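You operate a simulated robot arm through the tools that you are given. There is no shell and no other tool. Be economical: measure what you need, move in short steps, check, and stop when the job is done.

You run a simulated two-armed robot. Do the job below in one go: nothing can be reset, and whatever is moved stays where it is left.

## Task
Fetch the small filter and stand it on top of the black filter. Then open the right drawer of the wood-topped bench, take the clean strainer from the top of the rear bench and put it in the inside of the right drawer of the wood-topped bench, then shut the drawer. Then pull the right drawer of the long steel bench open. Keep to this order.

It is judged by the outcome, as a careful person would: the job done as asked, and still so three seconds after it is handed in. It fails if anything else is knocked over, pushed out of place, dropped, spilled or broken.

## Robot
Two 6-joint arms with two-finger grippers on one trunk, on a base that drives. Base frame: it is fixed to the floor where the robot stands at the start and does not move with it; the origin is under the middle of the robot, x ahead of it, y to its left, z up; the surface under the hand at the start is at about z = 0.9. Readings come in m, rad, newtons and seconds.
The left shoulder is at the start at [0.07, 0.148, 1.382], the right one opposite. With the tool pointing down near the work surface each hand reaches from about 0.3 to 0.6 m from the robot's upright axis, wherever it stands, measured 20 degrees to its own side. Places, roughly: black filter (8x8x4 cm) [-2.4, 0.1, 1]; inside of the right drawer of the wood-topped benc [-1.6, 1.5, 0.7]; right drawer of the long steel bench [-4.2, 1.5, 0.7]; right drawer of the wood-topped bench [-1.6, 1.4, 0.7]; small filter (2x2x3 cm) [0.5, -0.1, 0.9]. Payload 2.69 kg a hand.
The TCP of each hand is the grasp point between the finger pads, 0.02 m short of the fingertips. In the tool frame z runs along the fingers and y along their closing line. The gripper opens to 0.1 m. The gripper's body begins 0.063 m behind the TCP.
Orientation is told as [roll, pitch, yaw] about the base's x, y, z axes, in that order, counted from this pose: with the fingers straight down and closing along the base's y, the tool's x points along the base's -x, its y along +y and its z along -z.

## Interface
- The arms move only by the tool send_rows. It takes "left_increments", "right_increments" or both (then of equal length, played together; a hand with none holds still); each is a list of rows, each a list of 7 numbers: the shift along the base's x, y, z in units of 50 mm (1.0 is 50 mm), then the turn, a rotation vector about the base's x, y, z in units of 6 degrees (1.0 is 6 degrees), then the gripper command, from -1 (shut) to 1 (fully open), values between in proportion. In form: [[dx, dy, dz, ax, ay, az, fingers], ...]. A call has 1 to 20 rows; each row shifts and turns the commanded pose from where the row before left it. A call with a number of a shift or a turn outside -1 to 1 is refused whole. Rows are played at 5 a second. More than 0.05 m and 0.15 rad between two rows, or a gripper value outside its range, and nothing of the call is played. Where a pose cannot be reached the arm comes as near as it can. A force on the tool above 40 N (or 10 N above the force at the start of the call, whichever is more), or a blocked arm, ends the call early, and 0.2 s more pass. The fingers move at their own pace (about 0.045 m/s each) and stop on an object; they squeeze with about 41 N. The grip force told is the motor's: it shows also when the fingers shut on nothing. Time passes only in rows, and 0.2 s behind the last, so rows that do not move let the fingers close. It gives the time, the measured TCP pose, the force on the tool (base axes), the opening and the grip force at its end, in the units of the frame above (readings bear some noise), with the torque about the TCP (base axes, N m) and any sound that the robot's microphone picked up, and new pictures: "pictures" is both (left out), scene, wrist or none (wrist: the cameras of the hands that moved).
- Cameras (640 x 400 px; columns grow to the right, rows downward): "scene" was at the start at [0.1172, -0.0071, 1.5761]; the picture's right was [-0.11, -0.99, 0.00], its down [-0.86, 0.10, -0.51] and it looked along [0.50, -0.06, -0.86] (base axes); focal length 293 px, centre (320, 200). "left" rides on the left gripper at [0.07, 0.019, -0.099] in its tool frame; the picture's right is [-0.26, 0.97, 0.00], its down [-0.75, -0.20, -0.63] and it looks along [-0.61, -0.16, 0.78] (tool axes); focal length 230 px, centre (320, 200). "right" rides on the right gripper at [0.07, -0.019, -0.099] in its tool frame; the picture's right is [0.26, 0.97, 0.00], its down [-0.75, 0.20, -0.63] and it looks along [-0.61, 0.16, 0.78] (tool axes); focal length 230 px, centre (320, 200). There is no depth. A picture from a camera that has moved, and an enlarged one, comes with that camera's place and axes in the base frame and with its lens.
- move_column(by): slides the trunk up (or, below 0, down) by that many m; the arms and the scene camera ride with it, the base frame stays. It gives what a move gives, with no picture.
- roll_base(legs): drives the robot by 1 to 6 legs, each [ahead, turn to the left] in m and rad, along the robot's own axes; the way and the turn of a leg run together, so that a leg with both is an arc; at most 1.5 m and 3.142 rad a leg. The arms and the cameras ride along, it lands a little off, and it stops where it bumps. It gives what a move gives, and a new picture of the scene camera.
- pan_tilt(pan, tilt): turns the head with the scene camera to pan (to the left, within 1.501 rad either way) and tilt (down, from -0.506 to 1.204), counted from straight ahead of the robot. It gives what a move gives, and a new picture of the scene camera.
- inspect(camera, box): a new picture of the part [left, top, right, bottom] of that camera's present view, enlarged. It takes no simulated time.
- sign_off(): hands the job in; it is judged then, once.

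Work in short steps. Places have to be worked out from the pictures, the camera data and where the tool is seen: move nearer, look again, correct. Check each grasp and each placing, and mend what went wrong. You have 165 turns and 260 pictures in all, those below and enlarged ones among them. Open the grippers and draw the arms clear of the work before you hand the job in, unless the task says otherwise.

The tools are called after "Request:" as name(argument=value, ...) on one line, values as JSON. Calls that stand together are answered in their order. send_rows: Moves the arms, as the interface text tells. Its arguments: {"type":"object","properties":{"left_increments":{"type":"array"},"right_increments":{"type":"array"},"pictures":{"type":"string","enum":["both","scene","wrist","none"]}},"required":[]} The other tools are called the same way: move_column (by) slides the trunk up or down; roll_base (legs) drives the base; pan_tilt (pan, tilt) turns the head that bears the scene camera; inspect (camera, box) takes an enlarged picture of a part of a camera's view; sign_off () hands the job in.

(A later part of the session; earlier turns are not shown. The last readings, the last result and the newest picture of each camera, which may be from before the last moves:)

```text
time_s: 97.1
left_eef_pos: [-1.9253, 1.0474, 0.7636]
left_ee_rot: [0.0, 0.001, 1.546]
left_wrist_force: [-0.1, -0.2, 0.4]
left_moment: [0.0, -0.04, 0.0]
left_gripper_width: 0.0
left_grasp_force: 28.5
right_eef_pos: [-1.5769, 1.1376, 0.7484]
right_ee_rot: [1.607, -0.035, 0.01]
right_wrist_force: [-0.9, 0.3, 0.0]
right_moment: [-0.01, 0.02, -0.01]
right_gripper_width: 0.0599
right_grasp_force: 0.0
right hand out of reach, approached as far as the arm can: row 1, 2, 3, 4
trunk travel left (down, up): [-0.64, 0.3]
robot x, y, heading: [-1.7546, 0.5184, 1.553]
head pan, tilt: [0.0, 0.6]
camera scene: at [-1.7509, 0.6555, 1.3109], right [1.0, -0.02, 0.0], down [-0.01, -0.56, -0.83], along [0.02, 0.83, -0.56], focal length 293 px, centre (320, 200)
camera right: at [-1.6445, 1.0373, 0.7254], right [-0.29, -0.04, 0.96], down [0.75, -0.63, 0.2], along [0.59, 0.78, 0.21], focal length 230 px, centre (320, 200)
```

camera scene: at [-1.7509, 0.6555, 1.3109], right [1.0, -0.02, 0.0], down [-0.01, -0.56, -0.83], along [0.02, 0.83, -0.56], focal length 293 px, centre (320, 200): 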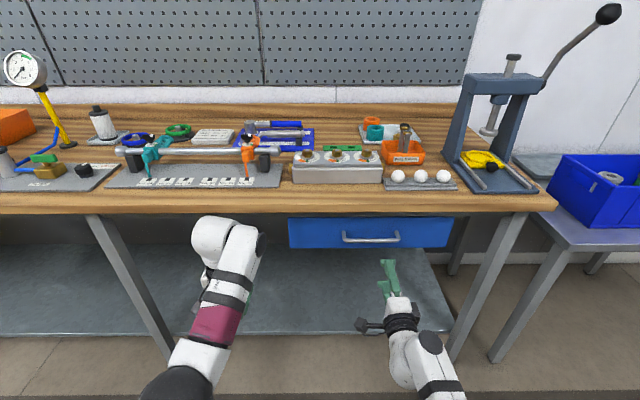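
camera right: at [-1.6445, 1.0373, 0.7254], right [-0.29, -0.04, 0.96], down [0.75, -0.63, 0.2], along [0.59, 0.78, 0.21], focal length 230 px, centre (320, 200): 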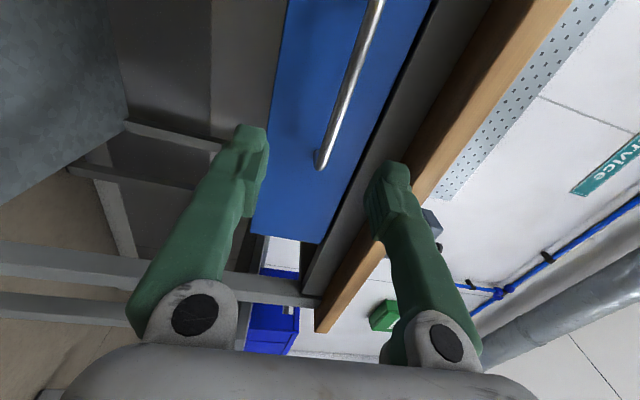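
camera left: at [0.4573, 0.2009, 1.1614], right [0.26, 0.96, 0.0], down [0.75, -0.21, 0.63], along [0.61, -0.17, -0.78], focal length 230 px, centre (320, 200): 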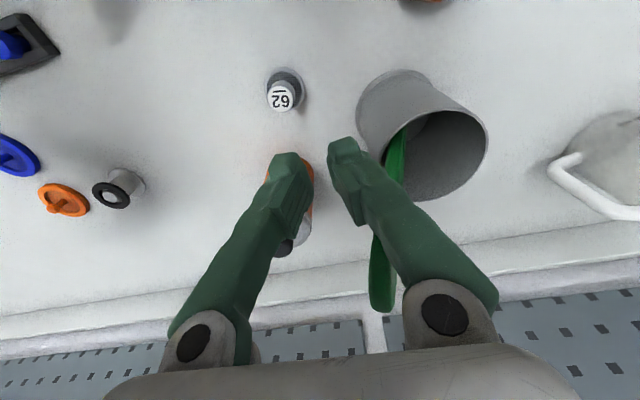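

The arm's reach ends at y 1.138. I retract the left hand a bit and drive forward ~0.11 m.

Request:
send_rows(left_increments=[[0, -0.6, -0.2, 0, 0, 0, -1], [0, -0.6, -0.2, 0, 0, 0, -1], [0, -0.6, -0.2, 0, 0, 0, -1], [0, -0.6, -0.2, 0, 0, 0, -1]], pictures="none")

Request:
roll_base(legs=[[0.08, 0]])

Request:
inspect(camera="right", box=[0, 0, 640, 400])

```text
time_s: 98.1
left_eef_pos: [-1.9231, 0.9479, 0.7034]
left_ee_rot: [0.011, -0.018, 1.546]
left_wrist_force: [0.6, 0.3, 0.0]
left_moment: [0.01, -0.03, -0.01]
left_gripper_width: 0.0
left_grasp_force: 29.2
left hand out of reach, approached as far as the arm can: row 1, 2, 3
right_eef_pos: [-1.5769, 1.1365, 0.7496]
right_ee_rot: [1.605, -0.033, 0.011]
right_wrist_force: [0.5, -0.3, 0.6]
right_moment: [-0.02, -0.03, 0.01]
right_gripper_width: 0.06
right_grasp_force: 0.1
trunk travel left (down, up): [-0.64, 0.3]
robot x, y, heading: [-1.7512, 0.5135, 1.553]
head pan, tilt: [0.0, 0.6]
```

```text
time_s: 99.2
left_eef_pos: [-1.92, 1.0296, 0.7014]
left_ee_rot: [0.011, -0.009, 1.544]
left_wrist_force: [-0.8, 0.5, 0.4]
left_moment: [-0.01, 0.03, 0.0]
left_gripper_width: 0.0
left_grasp_force: 29.7
right_eef_pos: [-1.5728, 1.2174, 0.7497]
right_ee_rot: [1.604, -0.033, 0.007]
right_wrist_force: [0.1, 0.8, -0.2]
right_moment: [0.02, 0.0, 0.01]
right_gripper_width: 0.0602
right_grasp_force: 0.0
trunk travel left (down, up): [-0.64, 0.3]
robot x, y, heading: [-1.7529, 0.5999, 1.548]
head pan, tilt: [0.0, 0.6]
camera scene: at [-1.7482, 0.7367, 1.3109], right [1.0, -0.02, 0.0], down [-0.01, -0.56, -0.83], along [0.02, 0.83, -0.56], focal length 293 px, centre (320, 200)
```

scene: 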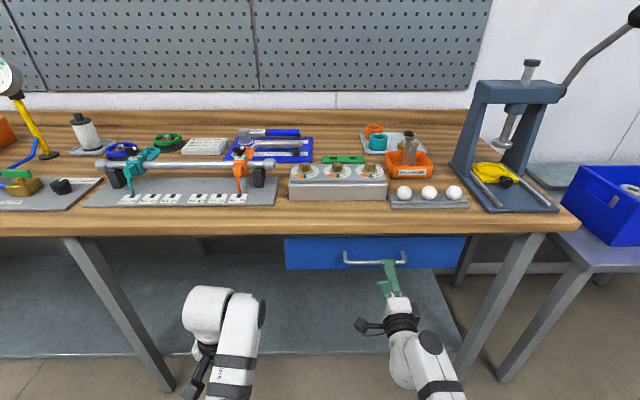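

```text
1.00 times, centred on (320, 200) of right (not enlarged: the box is as wide or as high as the picture)
camera zoom: at [-1.6414, 1.1179, 0.7252], right [-0.29, -0.03, 0.96], down [0.75, -0.63, 0.2], along [0.6, 0.78, 0.21], focal length 230 px, centre (320, 200)
```

zoom: 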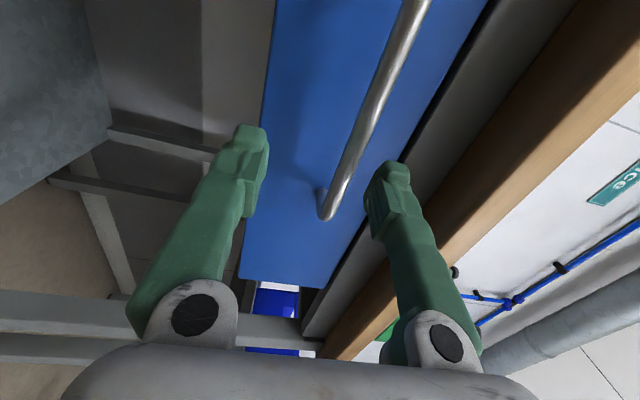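

Bar z≈0.770, hand at 0.75: raise the column 0.02 and drive forward 0.035.

Request:
move_column(by=0.02)

Request:
roll_base(legs=[[0.038, 0]])

Request:
inspect(camera="right", box=[0, 0, 640, 400])

```text
time_s: 99.9
left_eef_pos: [-1.9204, 1.0297, 0.7208]
left_ee_rot: [0.014, -0.008, 1.546]
left_wrist_force: [0.0, -0.1, 0.6]
left_moment: [-0.04, -0.03, 0.02]
left_gripper_width: 0.0
left_grasp_force: 29.7
right_eef_pos: [-1.572, 1.2186, 0.7694]
right_ee_rot: [1.604, -0.034, 0.007]
right_wrist_force: [0.4, 2.2, -1.0]
right_moment: [0.0, 0.02, 0.0]
right_gripper_width: 0.0601
right_grasp_force: 0.1
trunk travel left (down, up): [-0.66, 0.28]
robot x, y, heading: [-1.7505, 0.5989, 1.549]
head pan, tilt: [0.0, 0.6]
```

```text
time_s: 100.7
left_eef_pos: [-1.9197, 1.065, 0.7219]
left_ee_rot: [0.014, -0.012, 1.544]
left_wrist_force: [0.0, 0.4, 0.7]
left_moment: [0.04, 0.02, 0.0]
left_gripper_width: 0.0004
left_grasp_force: 29.8
right_eef_pos: [-1.5731, 1.2546, 0.7708]
right_ee_rot: [1.606, -0.035, 0.007]
right_wrist_force: [-0.2, -0.3, -0.6]
right_moment: [0.0, -0.01, -0.02]
right_gripper_width: 0.06
right_grasp_force: 0.1
trunk travel left (down, up): [-0.66, 0.28]
robot x, y, heading: [-1.752, 0.6336, 1.547]
head pan, tilt: [0.0, 0.6]
camera scene: at [-1.7473, 0.7718, 1.3312], right [1.0, -0.02, 0.0], down [-0.01, -0.56, -0.83], along [0.02, 0.83, -0.56], focal length 293 px, centre (320, 200)
```

scene: 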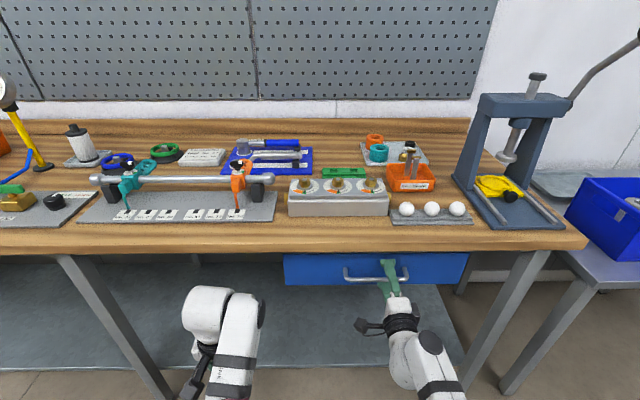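

```text
1.00 times, centred on (320, 200) of right (not enlarged: the box is as wide or as high as the picture)
camera zoom: at [-1.6405, 1.1541, 0.7462], right [-0.29, -0.04, 0.96], down [0.75, -0.63, 0.2], along [0.6, 0.77, 0.21], focal length 230 px, centre (320, 200)
```

zoom: 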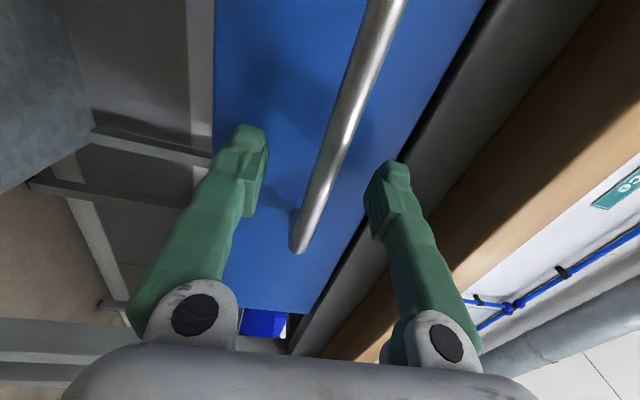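

The bar is centred between the fingers. I close on it.

Request:
send_rows(right_increments=[[0, 0, 0, 0, 0, 0, -0.4], [0, 0, 0, 0, 0, 0, -1], [0, 0, 0, 0, 0, 0, -1], [0, 0, 0, 0, 0, 0, -1], [0, 0, 0, 0, 0, 0, -1]], pictures="wrist")

```text
time_s: 101.9
left_eef_pos: [-1.9211, 1.0671, 0.7219]
left_ee_rot: [0.017, -0.01, 1.545]
left_wrist_force: [-0.7, -0.4, -0.2]
left_moment: [0.02, -0.02, 0.0]
left_gripper_width: 0.0002
left_grasp_force: 29.1
right_eef_pos: [-1.5718, 1.2569, 0.7693]
right_ee_rot: [1.606, -0.03, 0.007]
right_wrist_force: [0.7, 2.8, 3.0]
right_moment: [-0.05, 0.69, 0.03]
right_gripper_width: 0.0061
right_grasp_force: 30.4
trunk travel left (down, up): [-0.66, 0.28]
robot x, y, heading: [-1.7464, 0.6366, 1.549]
head pan, tilt: [0.0, 0.6]
camera right: at [-1.6406, 1.1561, 0.7454], right [-0.29, -0.04, 0.96], down [0.75, -0.63, 0.2], along [0.6, 0.78, 0.21], focal length 230 px, centre (320, 200)
```

right: 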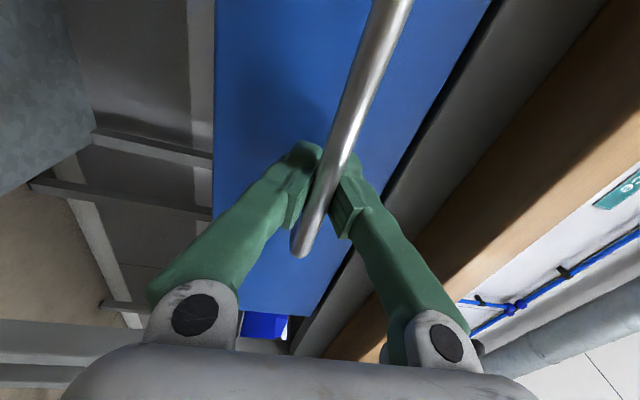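

Firm grip. I pull the drawer by backing the base 0.12 m first.

Request:
roll_base(legs=[[-0.12, 0]])

```text
time_s: 103.2
left_eef_pos: [-1.9224, 0.9465, 0.7221]
left_ee_rot: [0.016, -0.011, 1.545]
left_wrist_force: [-0.4, -0.7, -0.4]
left_moment: [0.01, 0.01, 0.01]
left_gripper_width: 0.0
left_grasp_force: 29.5
right_eef_pos: [-1.573, 1.1375, 0.7682]
right_ee_rot: [1.605, -0.03, 0.004]
right_wrist_force: [6.0, 1.8, 4.8]
right_moment: [-0.06, 0.76, -0.36]
right_gripper_width: 0.006
right_grasp_force: 29.8
trunk travel left (down, up): [-0.66, 0.28]
robot x, y, heading: [-1.7533, 0.5165, 1.551]
head pan, tilt: [0.0, 0.6]
camera scene: at [-1.7482, 0.6558, 1.3309], right [1.0, -0.02, 0.0], down [-0.01, -0.56, -0.83], along [0.02, 0.83, -0.56], focal length 293 px, centre (320, 200)
```

scene: 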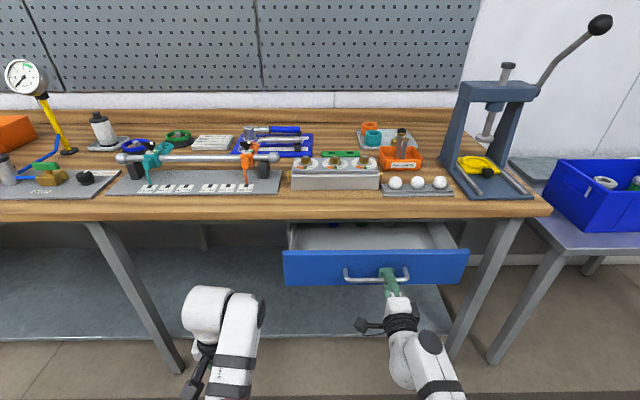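

The drawer opens. I pull a further 0.15 m.

Request:
roll_base(legs=[[-0.14, 0]])

```text
time_s: 104.5
left_eef_pos: [-1.9243, 0.8122, 0.7231]
left_ee_rot: [0.013, -0.008, 1.543]
left_wrist_force: [-1.0, -0.8, 1.2]
left_moment: [0.02, -0.03, -0.01]
left_gripper_width: 0.0
left_grasp_force: 29.4
right_eef_pos: [-1.5747, 0.9997, 0.7698]
right_ee_rot: [1.604, -0.032, -0.002]
right_wrist_force: [-1.5, 1.0, 1.3]
right_moment: [-0.03, 0.78, 0.01]
right_gripper_width: 0.006
right_grasp_force: 29.5
trunk travel left (down, up): [-0.66, 0.28]
robot x, y, heading: [-1.7539, 0.3784, 1.544]
head pan, tilt: [0.0, 0.6]
camera scene: at [-1.7525, 0.5186, 1.3308], right [1.0, -0.03, 0.0], down [-0.02, -0.56, -0.83], along [0.02, 0.82, -0.56], focal length 293 px, centre (320, 200)
```

scene: 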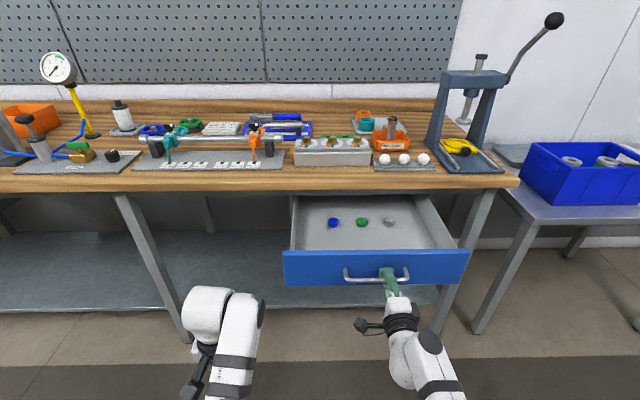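

Drawer is ~26 cm open with small caps at its rear. I release the handle and back off.

Request:
send_rows(right_increments=[[0, 0, 0, 0, 0, 0, -0.4], [0, 0, 0, 0, 0, 0, 0.2], [0, 0, 0, 0, 0, 0, 0.2], [0, 0, 0, 0, 0, 0, 0.2]], pictures="none")

Request:
roll_base(legs=[[-0.15, 0]])

Request:
inspect(camera="scene", box=[240, 170, 480, 300])

```text
time_s: 105.5
left_eef_pos: [-1.9237, 0.8123, 0.7223]
left_ee_rot: [0.016, -0.012, 1.542]
left_wrist_force: [-0.2, -0.4, -0.4]
left_moment: [-0.03, 0.0, 0.02]
left_gripper_width: 0.0001
left_grasp_force: 29.1
right_eef_pos: [-1.5745, 0.9993, 0.769]
right_ee_rot: [1.605, -0.03, 0.0]
right_wrist_force: [-0.5, -0.1, 0.2]
right_moment: [-0.01, -0.04, 0.04]
right_gripper_width: 0.0602
right_grasp_force: 0.0
trunk travel left (down, up): [-0.66, 0.28]
robot x, y, heading: [-1.7549, 0.3786, 1.542]
head pan, tilt: [0.0, 0.6]
```

```text
time_s: 106.8
left_eef_pos: [-1.9287, 0.6668, 0.7216]
left_ee_rot: [0.017, -0.011, 1.54]
left_wrist_force: [0.9, -0.8, -0.9]
left_moment: [0.01, -0.03, 0.0]
left_gripper_width: 0.0
left_grasp_force: 29.5
right_eef_pos: [-1.5783, 0.8546, 0.7703]
right_ee_rot: [1.603, -0.032, 0.0]
right_wrist_force: [0.4, -0.4, 0.3]
right_moment: [0.02, -0.02, 0.04]
right_gripper_width: 0.0601
right_grasp_force: 0.1
trunk travel left (down, up): [-0.66, 0.28]
robot x, y, heading: [-1.7607, 0.2324, 1.546]
head pan, tilt: [0.0, 0.6]
camera scene: at [-1.7565, 0.3749, 1.3306], right [1.0, -0.03, 0.0], down [-0.02, -0.57, -0.82], along [0.02, 0.82, -0.57], focal length 293 px, centre (320, 200)
```

scene: 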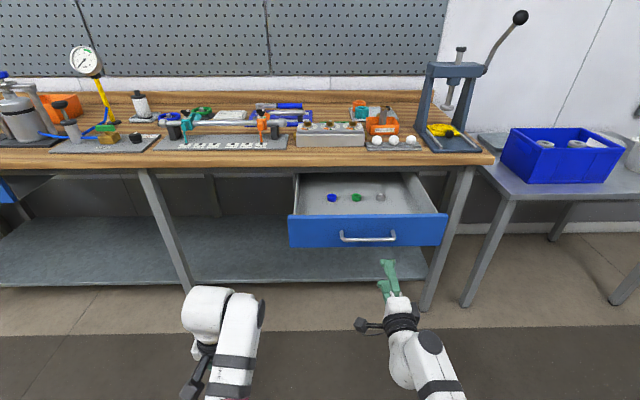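

```text
2.67 times, centred on (360, 235) of scene
camera zoom: at [-1.7565, 0.3749, 1.3306], right [1.0, -0.03, 0.0], down [-0.02, -0.57, -0.82], along [0.02, 0.82, -0.57], focal length 781 px, centre (213, 107)
```

zoom: 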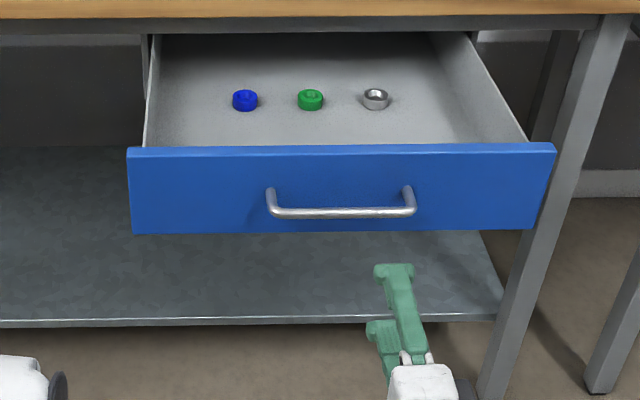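

Drawer open and clear. I raise the trunk and turn the right hand back to pointing down.

Request:
move_column(by=0.28)

Request:
send_rows(right_increments=[[0, 0, 0, -0.577, -0.577, 0.577, 0.2], [0, 0, 0, -0.577, -0.577, 0.577, 0.2], [0, 0, 0, -0.577, -0.577, 0.577, 0.2], [0, 0, 0, -0.577, -0.577, 0.577, 0.2], [0, 0, 0, -0.577, -0.577, 0.577, 0.2], [0, 0, 0, -0.577, -0.577, 0.577, 0.2], [0, 0, 0, -0.577, -0.577, 0.577, 0.2], [0, 0, 0, -0.577, -0.577, 0.577, 0.2], [0, 0, 0, -0.577, -0.577, 0.577, 0.2], [0, 0, 0, -0.577, -0.577, 0.577, 0.2], [0, 0, 0, -0.577, -0.577, 0.577, 0.2], [0, 0, 0, -0.577, -0.577, 0.577, 0.2], [0, 0, 0, -0.577, -0.577, 0.577, 0.2], [0, 0, 0, -0.577, -0.577, 0.577, 0.2], [0, 0, 0, -0.577, -0.577, 0.577, 0.2], [0, 0, 0, -0.577, -0.577, 0.577, 0.2], [0, 0, 0, -0.577, -0.577, 0.577, 0.2], [0, 0, 0, -0.577, -0.577, 0.577, 0.2], [0, 0, 0, -0.577, -0.577, 0.577, 0.2], [0, 0, 0, -0.577, -0.577, 0.577, 0.2]], pictures="none")

```text
time_s: 109.7
left_eef_pos: [-1.9282, 0.6664, 1.0014]
left_ee_rot: [0.015, -0.012, 1.54]
left_wrist_force: [-1.2, -0.4, -0.2]
left_moment: [-0.03, 0.0, 0.0]
left_gripper_width: 0.0
left_grasp_force: 29.7
right_eef_pos: [-1.5786, 0.8557, 1.0498]
right_ee_rot: [1.605, -0.032, 0.0]
right_wrist_force: [-0.7, 0.9, 0.1]
right_moment: [0.02, 0.0, 0.0]
right_gripper_width: 0.0599
right_grasp_force: 0.1
trunk travel left (down, up): [-0.94, 0.0]
robot x, y, heading: [-1.7569, 0.2328, 1.54]
head pan, tilt: [0.0, 0.6]
```

```text
time_s: 113.9
left_eef_pos: [-1.9272, 0.6669, 1.0016]
left_ee_rot: [0.012, -0.01, 1.538]
left_wrist_force: [0.8, -0.8, 0.3]
left_moment: [0.0, -0.02, -0.02]
left_gripper_width: 0.0002
left_grasp_force: 29.9
right_eef_pos: [-1.5791, 0.8586, 1.0219]
right_ee_rot: [0.615, -0.322, 1.05]
right_wrist_force: [0.0, 0.0, -0.3]
right_moment: [-0.01, 0.02, 0.0]
right_gripper_width: 0.0599
right_grasp_force: 0.1
right hand out of reach, approached as far as the arm can: row 1, 2, 3, 4, 5, 6, 7, 8, 9
trunk travel left (down, up): [-0.94, 0.0]
robot x, y, heading: [-1.761, 0.2316, 1.546]
head pan, tilt: [0.0, 0.6]
```

Continue the rotation by the remaining ~45°, staying a bit nearer and lower.

Request:
send_rows(right_increments=[[0, 0, -0.2, -0.577, -0.577, 0.577, 0.2], [0, 0, -0.2, -0.577, -0.577, 0.577, 0.2], [0, 0, -0.1, -0.577, -0.577, 0.577, 0.2], [0, 0, 0, -0.577, -0.577, 0.577, 0.2], [0, 0, 0, -0.577, -0.577, 0.577, 0.2], [0, 0, 0, -0.577, -0.577, 0.577, 0.2], [0, 0, 0, -0.577, -0.577, 0.577, 0.2]], pictures="none")

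```text
time_s: 115.5
left_eef_pos: [-1.9282, 0.6676, 1.0014]
left_ee_rot: [0.016, -0.011, 1.538]
left_wrist_force: [-0.1, 0.5, 0.0]
left_moment: [-0.02, -0.03, -0.01]
left_gripper_width: 0.0
left_grasp_force: 29.3
right_eef_pos: [-1.558, 0.82, 1.0157]
right_ee_rot: [0.098, -0.015, 1.577]
right_wrist_force: [-0.4, 0.1, 0.1]
right_moment: [0.04, 0.02, -0.01]
right_gripper_width: 0.0601
right_grasp_force: 0.2
right hand out of reach, approached as far as the arm can: row 4, 5, 6, 7
trunk travel left (down, up): [-0.94, 0.0]
robot x, y, heading: [-1.7599, 0.2356, 1.544]
head pan, tilt: [0.0, 0.6]
```

I drive back toward the start bench, stopping at about (-0.5, 0) heading 0.

Request:
roll_base(legs=[[0.3, -1.9], [1.12, 0], [0, 0.36]])

Request:
pan_tilt(pan=-0.25, tilt=0.7)

```text
time_s: 121.4
left_eef_pos: [-1.0373, 0.4031, 1.0067]
left_ee_rot: [0.026, -0.033, -0.332]
left_wrist_force: [-1.0, -0.4, 0.0]
left_moment: [0.03, -0.07, -0.04]
left_gripper_width: 0.0
left_grasp_force: 30.0
right_eef_pos: [-0.9938, -0.0007, 1.0232]
right_ee_rot: [0.102, -0.047, -0.296]
right_wrist_force: [-0.7, 0.8, 1.2]
right_moment: [-0.02, -0.13, -0.02]
right_gripper_width: 0.0601
right_grasp_force: 0.0
trunk travel left (down, up): [-0.94, 0.0]
robot x, y, heading: [-1.4876, 0.3646, -0.355]
head pan, tilt: [0.0, 0.6]
stopped in leg 2: the robot was blocked; the commanded pose is now the measured one
camera scene: at [-1.3663, 0.3191, 1.6119], right [-0.34, -0.94, 0.0], down [-0.52, 0.19, -0.83], along [0.78, -0.28, -0.56], focal length 293 px, centre (320, 200)
```

scene: 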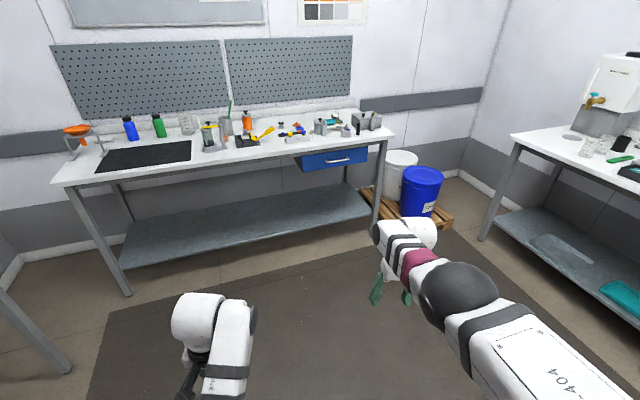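

```text
time_s: 122.2
left_eef_pos: [-1.0298, 0.3965, 1.0051]
left_ee_rot: [0.02, -0.03, -0.333]
left_wrist_force: [-0.4, 0.2, 0.6]
left_moment: [-0.01, -0.01, -0.05]
left_gripper_width: 0.0
left_grasp_force: 29.5
right_eef_pos: [-0.9885, -0.003, 1.018]
right_ee_rot: [0.101, -0.041, -0.298]
right_wrist_force: [-0.5, 0.5, 0.0]
right_moment: [-0.01, -0.03, 0.0]
right_gripper_width: 0.0601
right_grasp_force: 0.1
trunk travel left (down, up): [-0.94, 0.0]
robot x, y, heading: [-1.4877, 0.3619, -0.355]
head pan, tilt: [-0.25, 0.7]
camera scene: at [-1.3715, 0.2994, 1.6026], right [-0.56, -0.83, 0.0], down [-0.53, 0.36, -0.77], along [0.63, -0.43, -0.64], focal length 293 px, centre (320, 200)
```

scene: 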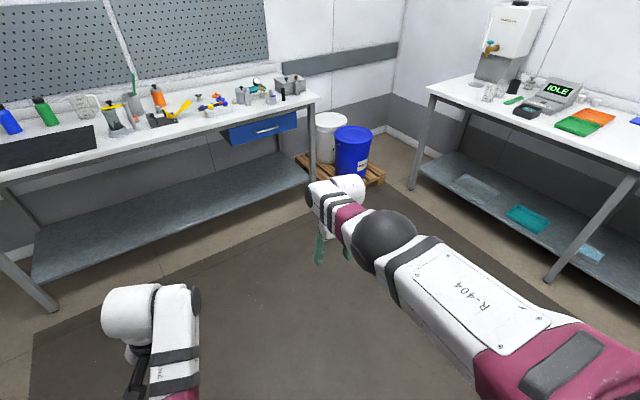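

The base was blocked unexpectedly; I look around to see what it touched.

Request:
pan_tilt(pan=1.45, tilt=0.7)

Request:
pan_tilt(pan=0.3, tilt=1.2)

Request:
pan_tilt(pan=-1.45, tilt=0.7)

```text
time_s: 123.9
left_eef_pos: [-1.0262, 0.396, 1.0026]
left_ee_rot: [0.022, -0.027, -0.334]
left_wrist_force: [-0.2, 0.7, -0.1]
left_moment: [-0.03, 0.0, 0.02]
left_gripper_width: 0.0
left_grasp_force: 29.7
right_eef_pos: [-0.9859, -0.0049, 1.0163]
right_ee_rot: [0.101, -0.038, -0.297]
right_wrist_force: [0.2, 0.3, -0.1]
right_moment: [-0.02, 0.02, -0.02]
right_gripper_width: 0.0602
right_grasp_force: 0.1
trunk travel left (down, up): [-0.94, 0.0]
robot x, y, heading: [-1.4831, 0.3674, -0.352]
head pan, tilt: [1.45, 0.7]
camera scene: at [-1.3988, 0.4209, 1.6021], right [0.89, -0.45, 0.0], down [-0.29, -0.57, -0.76], along [0.35, 0.68, -0.64], focal length 293 px, centre (320, 200)
```

scene: 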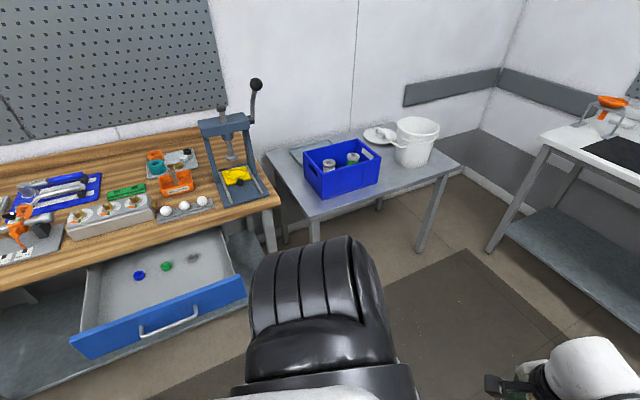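

```text
time_s: 125.3
left_eef_pos: [-1.0269, 0.397, 1.004]
left_ee_rot: [0.021, -0.026, -0.335]
left_wrist_force: [-0.5, -1.0, -0.2]
left_moment: [-0.01, 0.0, 0.02]
left_gripper_width: 0.0
left_grasp_force: 30.1
right_eef_pos: [-0.987, -0.0045, 1.0173]
right_ee_rot: [0.102, -0.038, -0.297]
right_wrist_force: [0.1, -0.3, 0.3]
right_moment: [-0.01, 0.03, -0.01]
right_gripper_width: 0.0599
right_grasp_force: 0.1
trunk travel left (down, up): [-0.94, 0.0]
robot x, y, heading: [-1.4855, 0.3616, -0.348]
head pan, tilt: [0.3, 1.201]
camera scene: at [-1.3815, 0.3426, 1.5661], right [-0.05, -1.0, 0.0], down [-0.93, 0.05, -0.36], along [0.36, -0.02, -0.93], focal length 293 px, centre (320, 200)
```

scene: 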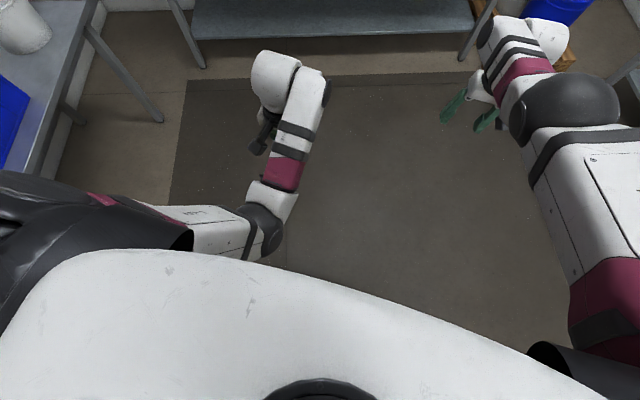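

```text
time_s: 127.0
left_eef_pos: [-1.0272, 0.3961, 1.0033]
left_ee_rot: [0.021, -0.026, -0.334]
left_wrist_force: [0.2, -0.7, -0.1]
left_moment: [0.0, 0.01, -0.01]
left_gripper_width: 0.0
left_grasp_force: 29.8
right_eef_pos: [-0.9851, -0.0038, 1.0154]
right_ee_rot: [0.102, -0.037, -0.296]
right_wrist_force: [-0.2, 0.3, -0.5]
right_moment: [0.02, 0.02, -0.02]
right_gripper_width: 0.06
right_grasp_force: 0.0
trunk travel left (down, up): [-0.94, 0.0]
robot x, y, heading: [-1.4819, 0.3595, -0.352]
head pan, tilt: [-1.45, 0.7]
camera scene: at [-1.4567, 0.2626, 1.6021], right [-0.97, 0.23, 0.0], down [0.15, 0.63, -0.76], along [-0.17, -0.74, -0.64], focal length 293 px, centre (320, 200)
```

scene: 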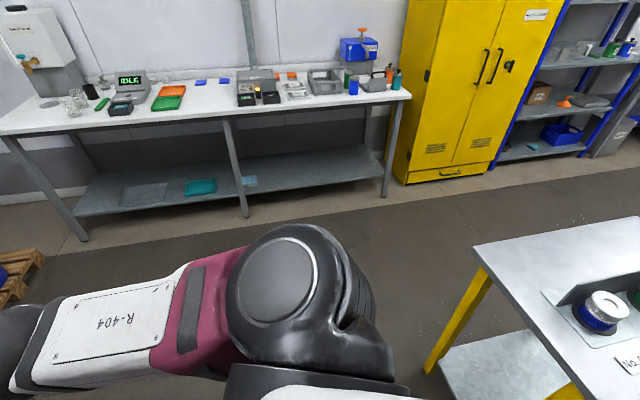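

Nothing visible ahead of the robot and the drawer is intact. I try the forward leg again in a smaller step.

Request:
roll_base(legs=[[0.2, 0]])

```text
time_s: 128.6
left_eef_pos: [-0.8412, 0.327, 1.0063]
left_ee_rot: [0.021, -0.03, -0.337]
left_wrist_force: [0.0, 1.4, 0.9]
left_moment: [-0.04, -0.06, -0.02]
left_gripper_width: 0.0
left_grasp_force: 29.8
right_eef_pos: [-0.801, -0.0748, 1.0181]
right_ee_rot: [0.101, -0.043, -0.299]
right_wrist_force: [-0.7, -0.6, 0.0]
right_moment: [-0.01, -0.08, 0.01]
right_gripper_width: 0.06
right_grasp_force: 0.1
trunk travel left (down, up): [-0.94, 0.0]
robot x, y, heading: [-1.2943, 0.2929, -0.358]
head pan, tilt: [-1.45, 0.7]
camera scene: at [-1.2741, 0.1953, 1.6025], right [-0.97, 0.23, 0.0], down [0.15, 0.63, -0.77], along [-0.17, -0.75, -0.64], focal length 293 px, centre (320, 200)
```

scene: 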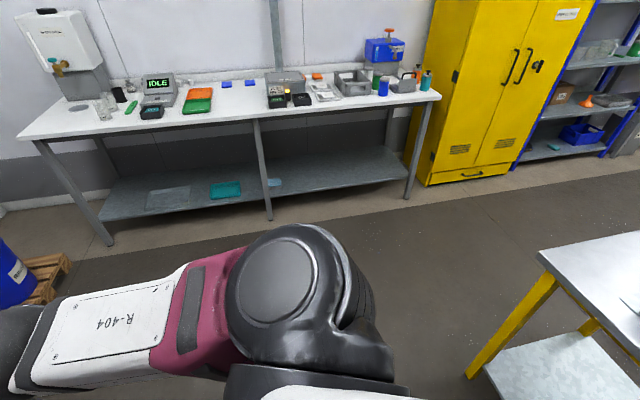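

It moves freely. I continue to (-0.5, 0) and face the bench.

Request:
roll_base(legs=[[0.8, 0], [0, 0.36]])

Request:
pan_tilt(pan=-0.15, tilt=0.6)

Request:
inspect(camera="scene", box=[220, 120, 380, 220])

```text
time_s: 134.0
left_eef_pos: [-0.13, 0.2016, 1.0063]
left_ee_rot: [0.023, -0.028, 0.012]
left_wrist_force: [0.8, 0.2, 0.2]
left_moment: [0.01, 0.01, 0.01]
left_gripper_width: 0.0
left_grasp_force: 30.3
right_eef_pos: [0.0443, -0.1612, 1.017]
right_ee_rot: [0.104, -0.038, 0.048]
right_wrist_force: [0.1, 0.6, 0.1]
right_moment: [0.0, 0.01, -0.02]
right_gripper_width: 0.0599
right_grasp_force: 0.1
trunk travel left (down, up): [-0.94, 0.0]
robot x, y, heading: [-0.5524, 0.0125, -0.005]
head pan, tilt: [-1.45, 0.7]
camera scene: at [-0.4892, -0.071, 1.602], right [-0.99, -0.12, 0.0], down [-0.07, 0.64, -0.76], along [0.09, -0.76, -0.65], focal length 293 px, centre (320, 200)
```

scene: 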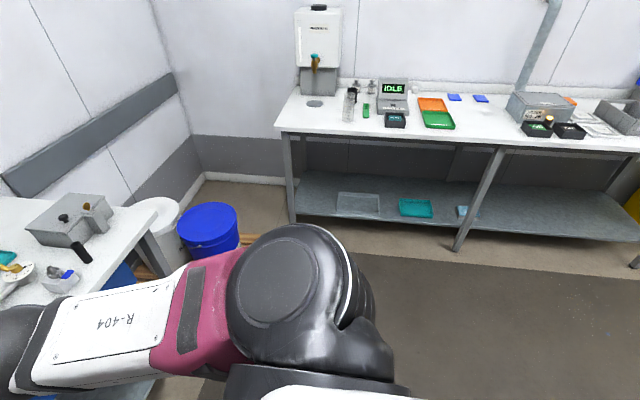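

```text
time_s: 135.5
left_eef_pos: [-0.1289, 0.2037, 1.0058]
left_ee_rot: [0.021, -0.028, 0.012]
left_wrist_force: [0.6, 0.0, 0.6]
left_moment: [0.0, 0.02, 0.02]
left_gripper_width: 0.0
left_grasp_force: 29.0
right_eef_pos: [0.045, -0.1619, 1.0164]
right_ee_rot: [0.102, -0.037, 0.049]
right_wrist_force: [-0.4, -0.3, 0.4]
right_moment: [0.02, 0.03, 0.01]
right_gripper_width: 0.0595
right_grasp_force: 0.2
trunk travel left (down, up): [-0.94, 0.0]
robot x, y, heading: [-0.5488, 0.0156, -0.008]
head pan, tilt: [-0.15, 0.6]
camera scene: at [-0.4118, 0.0019, 1.6107], right [-0.16, -0.99, 0.0], down [-0.56, 0.09, -0.82], along [0.81, -0.13, -0.57], focal length 293 px, centre (320, 200)
```

scene: 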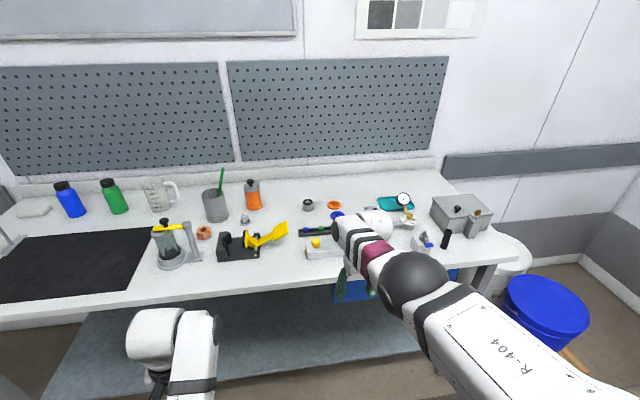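

```text
4.00 times, centred on (300, 170) of scene
camera zoom: at [-0.4118, 0.0019, 1.6107], right [-0.16, -0.99, 0.0], down [-0.56, 0.09, -0.82], along [0.81, -0.13, -0.57], focal length 1172 px, centre (400, 320)
```

zoom: 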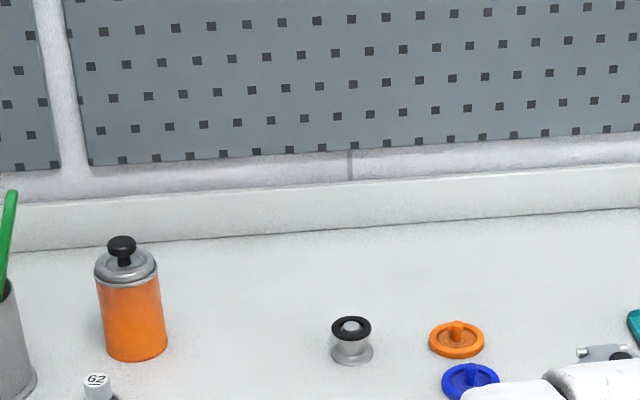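

Both discs look like mesh strainers with a knob. I fix the hands' attitude and raise both for passing over the bench.

Request:
send_rows(left_increments=[[0.5, 0, 0.3, -0.1, 0.1, 0, -1], [0.5, 0, 0.3, -0.1, 0.1, 0, -1], [0.5, -0.1, 0.3, 0, 0.1, 0, -1], [0.5, -0.1, 0.3, 0, 0, 0, -1], [0, 0, 0, 0, 0, 0, -1]], right_increments=[[-0.2, 0, 0.2, -0.5, 0.2, -0.25, 0.2], [-0.2, 0, 0.2, -0.5, 0.15, -0.25, 0.2], [-0.1, 0, 0.2, 0, 0, 0, 0.2], [0, 0, 0.2, 0, 0, 0, 0.2], [0, 0, 0, 0, 0, 0, 0.2]], pictures="none")

```text
time_s: 136.7
left_eef_pos: [-0.0244, 0.1906, 1.0529]
left_ee_rot: [0.001, 0.002, 0.012]
left_wrist_force: [0.0, -0.2, -0.4]
left_moment: [-0.01, 0.0, 0.0]
left_gripper_width: 0.0
left_grasp_force: 29.6
left hand out of reach, approached as far as the arm can: row 1
right_eef_pos: [0.0449, -0.1574, 1.0486]
right_ee_rot: [0.0, 0.003, -0.001]
right_wrist_force: [0.6, 0.7, 1.1]
right_moment: [-0.02, 0.0, 0.02]
right_gripper_width: 0.06
right_grasp_force: 0.0
right hand out of reach, approached as far as the arm can: row 1, 2, 3, 4
trunk travel left (down, up): [-0.94, 0.0]
robot x, y, heading: [-0.5524, 0.0145, -0.009]
head pan, tilt: [-0.15, 0.6]
```

I drive forward 0.5 m over the bench and view the discs with the wrist camera.

Request:
roll_base(legs=[[0.46, 0]])

Request:
inspect(camera="right", box=[0, 0, 640, 400])

```text
time_s: 139.5
left_eef_pos: [0.4421, 0.1875, 1.0552]
left_ee_rot: [0.001, 0.002, 0.013]
left_wrist_force: [-0.4, 0.3, -0.6]
left_moment: [0.02, -0.02, 0.02]
left_gripper_width: 0.0001
left_grasp_force: 29.6
right_eef_pos: [0.5111, -0.1611, 1.0518]
right_ee_rot: [-0.001, 0.001, -0.003]
right_wrist_force: [0.7, -0.6, -0.1]
right_moment: [0.0, 0.0, 0.03]
right_gripper_width: 0.06
right_grasp_force: 0.0
trunk travel left (down, up): [-0.94, 0.0]
robot x, y, heading: [-0.0829, 0.0124, -0.008]
head pan, tilt: [-0.15, 0.6]
camera scene: at [0.0541, -0.0007, 1.611], right [-0.16, -0.99, 0.0], down [-0.56, 0.09, -0.83], along [0.82, -0.13, -0.56], focal length 293 px, centre (320, 200)
```

scene: 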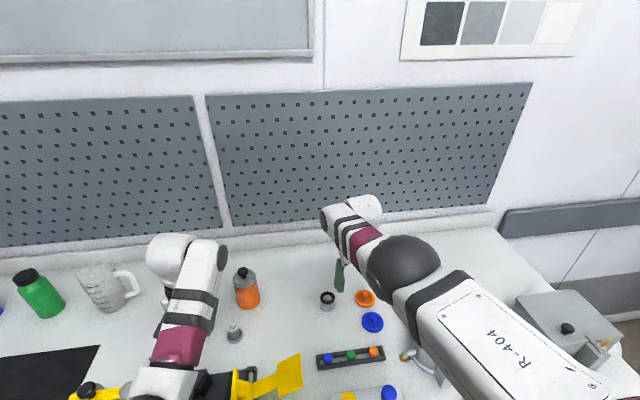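

```text
1.00 times, centred on (320, 200) of right (not enlarged: the box is as wide or as high as the picture)
camera zoom: at [0.4412, -0.1804, 1.1494], right [-0.26, 0.97, 0.0], down [0.75, 0.2, 0.63], along [0.61, 0.16, -0.78], focal length 230 px, centre (320, 200)
```

zoom: 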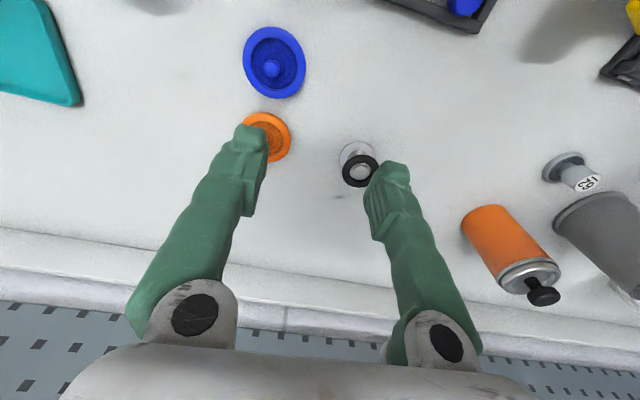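

I zoom from the scene camera for both discs, tilting for a better angle.

Request:
inspect(camera="scene", box=[340, 280, 404, 340])

Request:
inspect(camera="right", box=[230, 20, 330, 170])

```text
6.67 times, centred on (372, 310) of scene
camera zoom: at [0.0541, -0.0007, 1.611], right [-0.16, -0.99, 0.0], down [-0.56, 0.09, -0.83], along [0.82, -0.13, -0.56], focal length 1952 px, centre (-27, -533)
```

zoom: 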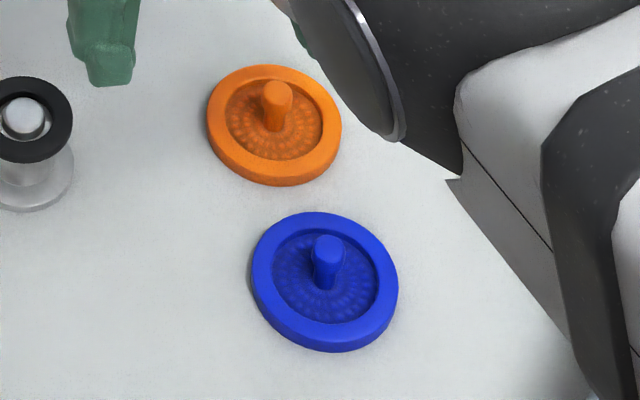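

```text
2.67 times, centred on (280, 95) of right
camera zoom: at [0.4412, -0.1804, 1.1494], right [-0.26, 0.97, 0.0], down [0.75, 0.2, 0.63], along [0.61, 0.16, -0.78], focal length 614 px, centre (427, 480)
```

zoom: 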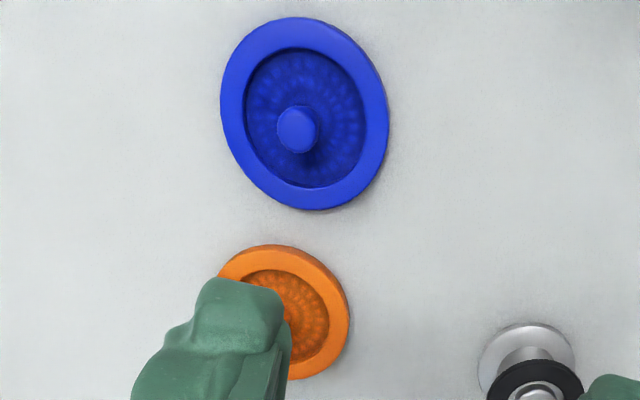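

The two discs look alike, neither marked clean or dirty. Before choosing I search further; I zoom on the right-wall bench from here.

Request:
pan_tilt(pan=-1.5, tilt=0.3)

Request:
inspect(camera="scene", box=[360, 180, 500, 270])

Request:
inspect(camera="scene", box=[500, 180, 640, 270])

```text
time_s: 141.0
left_eef_pos: [0.4436, 0.1886, 1.0535]
left_ee_rot: [-0.002, 0.003, 0.011]
left_wrist_force: [-0.4, -0.2, 0.2]
left_moment: [-0.02, -0.02, 0.02]
left_gripper_width: 0.0
left_grasp_force: 29.8
right_eef_pos: [0.5134, -0.1614, 1.0501]
right_ee_rot: [-0.001, 0.004, -0.002]
right_wrist_force: [0.8, -0.1, 0.4]
right_moment: [0.01, 0.02, 0.0]
right_gripper_width: 0.0602
right_grasp_force: 0.1
trunk travel left (down, up): [-0.94, 0.0]
robot x, y, heading: [-0.0793, 0.0109, -0.004]
head pan, tilt: [-1.499, 0.3]
camera scene: at [-0.0239, -0.0802, 1.6382], right [-1.0, -0.07, 0.0], down [-0.02, 0.3, -0.96], along [0.06, -0.95, -0.3], focal length 293 px, centre (320, 200)
```

scene: 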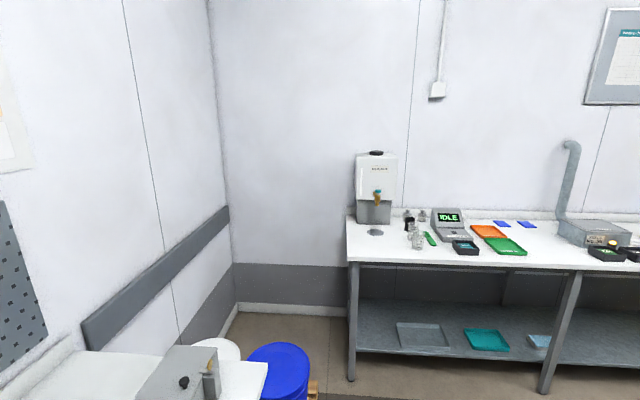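

```text
4.44 times, centred on (430, 225) of scene
camera zoom: at [-0.0239, -0.0802, 1.6382], right [-1.0, -0.07, 0.0], down [-0.02, 0.3, -0.96], along [0.06, -0.95, -0.3], focal length 1302 px, centre (-169, 89)
```

zoom: 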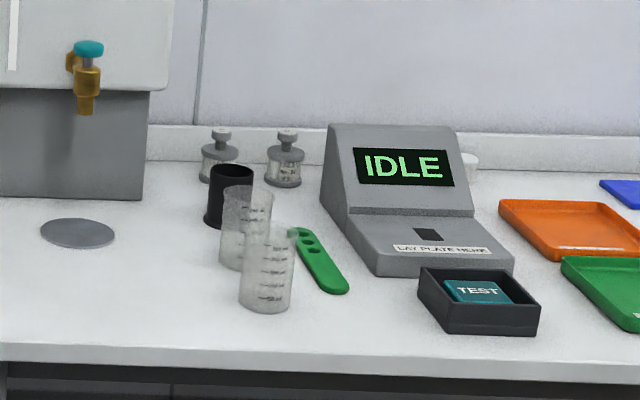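

```text
4.44 times, centred on (570, 225) of scene
camera zoom: at [-0.0239, -0.0802, 1.6382], right [-1.0, -0.07, 0.0], down [-0.02, 0.3, -0.96], along [0.06, -0.95, -0.3], focal length 1302 px, centre (-791, 89)
```

zoom: 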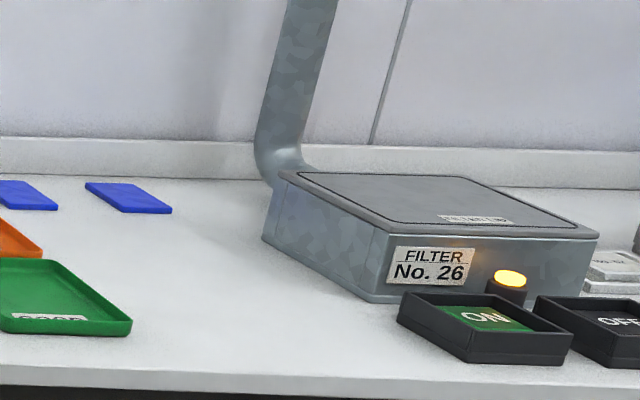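

No strainer there. I back out from the bench and go exploring the far end of the room.

Request:
roll_base(legs=[[-0.8, 0], [0, 2.73]])

Request:
pan_tilt(pan=0.3, tilt=0.15)

Request:
inspect(camera="scene", box=[200, 80, 440, 230])

```text
time_s: 151.7
left_eef_pos: [-1.4218, 0.081, 1.0546]
left_ee_rot: [0.001, 0.004, 2.739]
left_wrist_force: [0.0, -1.0, -0.7]
left_moment: [0.0, 0.01, 0.0]
left_gripper_width: 0.0
left_grasp_force: 28.8
right_eef_pos: [-1.344, 0.4277, 1.0505]
right_ee_rot: [-0.002, 0.003, 2.725]
right_wrist_force: [0.0, -0.5, 0.7]
right_moment: [-0.02, 0.02, 0.01]
right_gripper_width: 0.0599
right_grasp_force: 0.0
trunk travel left (down, up): [-0.94, 0.0]
robot x, y, heading: [-0.8696, 0.0271, 2.717]
head pan, tilt: [-1.499, 0.3]
camera scene: at [-0.8853, 0.1376, 1.6382], right [0.94, -0.34, 0.0], down [-0.1, -0.28, -0.96], along [0.33, 0.9, -0.3], focal length 293 px, centre (320, 200)
```

scene: 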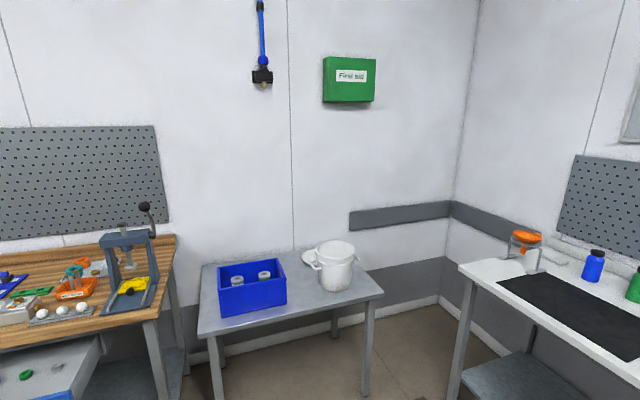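

```text
time_s: 153.5
left_eef_pos: [-1.4211, 0.0798, 1.0537]
left_ee_rot: [-0.002, 0.003, 2.741]
left_wrist_force: [-0.3, -0.7, 0.5]
left_moment: [-0.01, 0.03, -0.01]
left_gripper_width: 0.0
left_grasp_force: 29.5
right_eef_pos: [-1.3445, 0.4269, 1.0491]
right_ee_rot: [-0.001, 0.004, 2.726]
right_wrist_force: [-0.4, 0.1, 0.2]
right_moment: [0.03, 0.01, -0.01]
right_gripper_width: 0.0598
right_grasp_force: 0.0
trunk travel left (down, up): [-0.94, 0.0]
robot x, y, heading: [-0.8687, 0.0294, 2.726]
head pan, tilt: [0.3, 0.15]
camera scene: at [-1.0093, 0.0605, 1.6522], right [0.12, 0.99, 0.0], down [0.15, -0.02, -0.99], along [-0.98, 0.12, -0.15], focal length 293 px, centre (320, 200)
```

scene: 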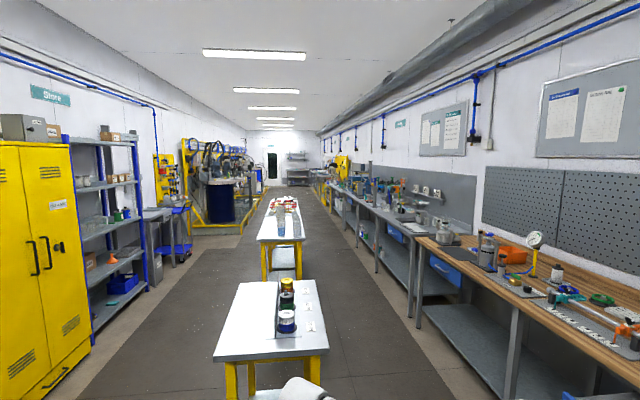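

```text
2.67 times, centred on (320, 155) of scene
camera zoom: at [-1.0093, 0.0605, 1.6522], right [0.12, 0.99, 0.0], down [0.15, -0.02, -0.99], along [-0.98, 0.12, -0.15], focal length 781 px, centre (320, 320)
```

zoom: 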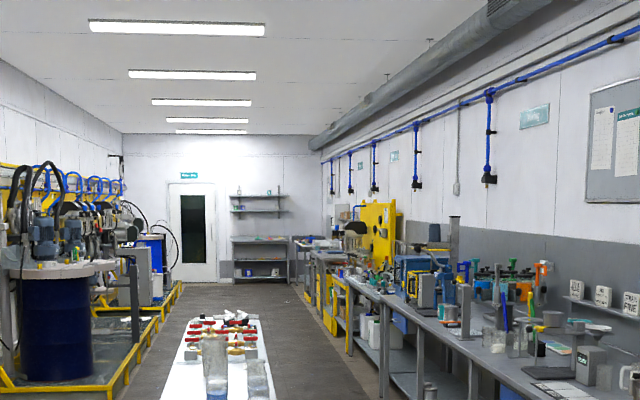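

The exit is at the far end, so the start bench may well be the "rear" one. I drive along the aisle for a closer look at the steel bench and beyond.

Request:
roll_base(legs=[[0.8, 0], [0.75, 0.42], [0.9, 0]])

Request:
inspect(camera="scene", box=[200, 80, 440, 230])

Request:
pan_tilt(pan=-0.7, tilt=0.4)

```text
time_s: 165.6
left_eef_pos: [-3.7073, 0.293, 1.0534]
left_ee_rot: [0.001, 0.003, -3.104]
left_wrist_force: [-0.2, -0.1, 0.6]
left_moment: [-0.03, 0.03, -0.01]
left_gripper_width: 0.0
left_grasp_force: 28.9
right_eef_pos: [-3.7856, 0.6379, 1.0494]
right_ee_rot: [-0.003, 0.004, -3.117]
right_wrist_force: [-0.1, -1.2, 0.5]
right_moment: [-0.03, 0.02, 0.02]
right_gripper_width: 0.06
right_grasp_force: 0.1
trunk travel left (down, up): [-0.94, 0.0]
robot x, y, heading: [-3.1873, 0.4806, -3.124]
head pan, tilt: [0.3, 0.15]
camera scene: at [-3.3251, 0.4499, 1.6523], right [-0.31, 0.95, 0.0], down [0.14, 0.05, -0.99], along [-0.94, -0.31, -0.15], focal length 293 px, centre (320, 200)
```

scene: 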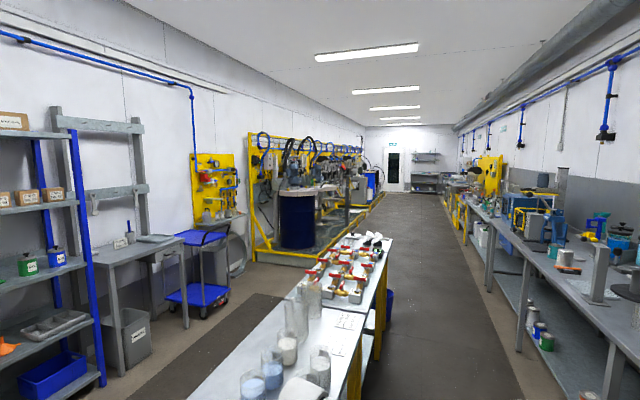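

```text
2.67 times, centred on (320, 155) of scene
camera zoom: at [-3.3251, 0.4499, 1.6523], right [-0.31, 0.95, 0.0], down [0.14, 0.05, -0.99], along [-0.94, -0.31, -0.15], focal length 781 px, centre (320, 320)
```

zoom: 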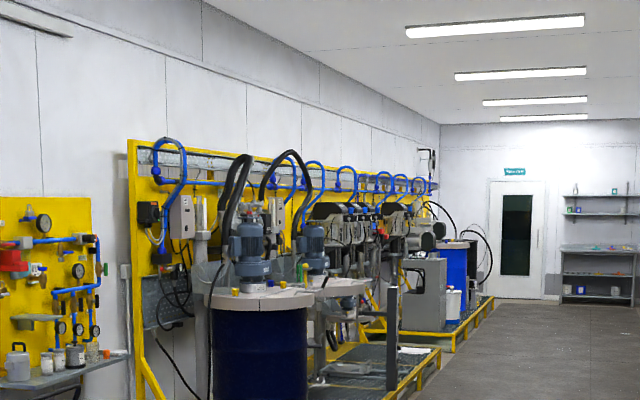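

```text
time_s: 166.9
left_eef_pos: [-3.7092, 0.2925, 1.0534]
left_ee_rot: [0.001, 0.004, -3.102]
left_wrist_force: [0.3, 0.3, -0.3]
left_moment: [-0.02, -0.02, 0.02]
left_gripper_width: 0.0
left_grasp_force: 29.7
right_eef_pos: [-3.7863, 0.6377, 1.0491]
right_ee_rot: [-0.001, 0.004, -3.117]
right_wrist_force: [0.0, -0.1, 0.5]
right_moment: [-0.02, -0.01, 0.0]
right_gripper_width: 0.06
right_grasp_force: 0.0
trunk travel left (down, up): [-0.94, 0.0]
robot x, y, heading: [-3.1926, 0.4768, -3.124]
head pan, tilt: [-0.7, 0.4]
camera scene: at [-3.3106, 0.5374, 1.629], right [0.63, 0.78, 0.0], down [0.3, -0.24, -0.92], along [-0.72, 0.58, -0.39], focal length 293 px, centre (320, 200)
```

scene: 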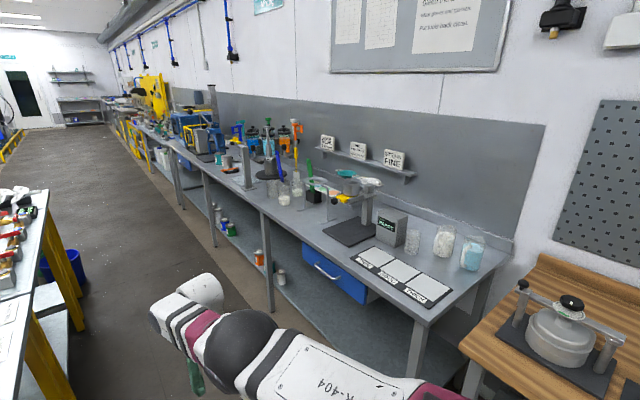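

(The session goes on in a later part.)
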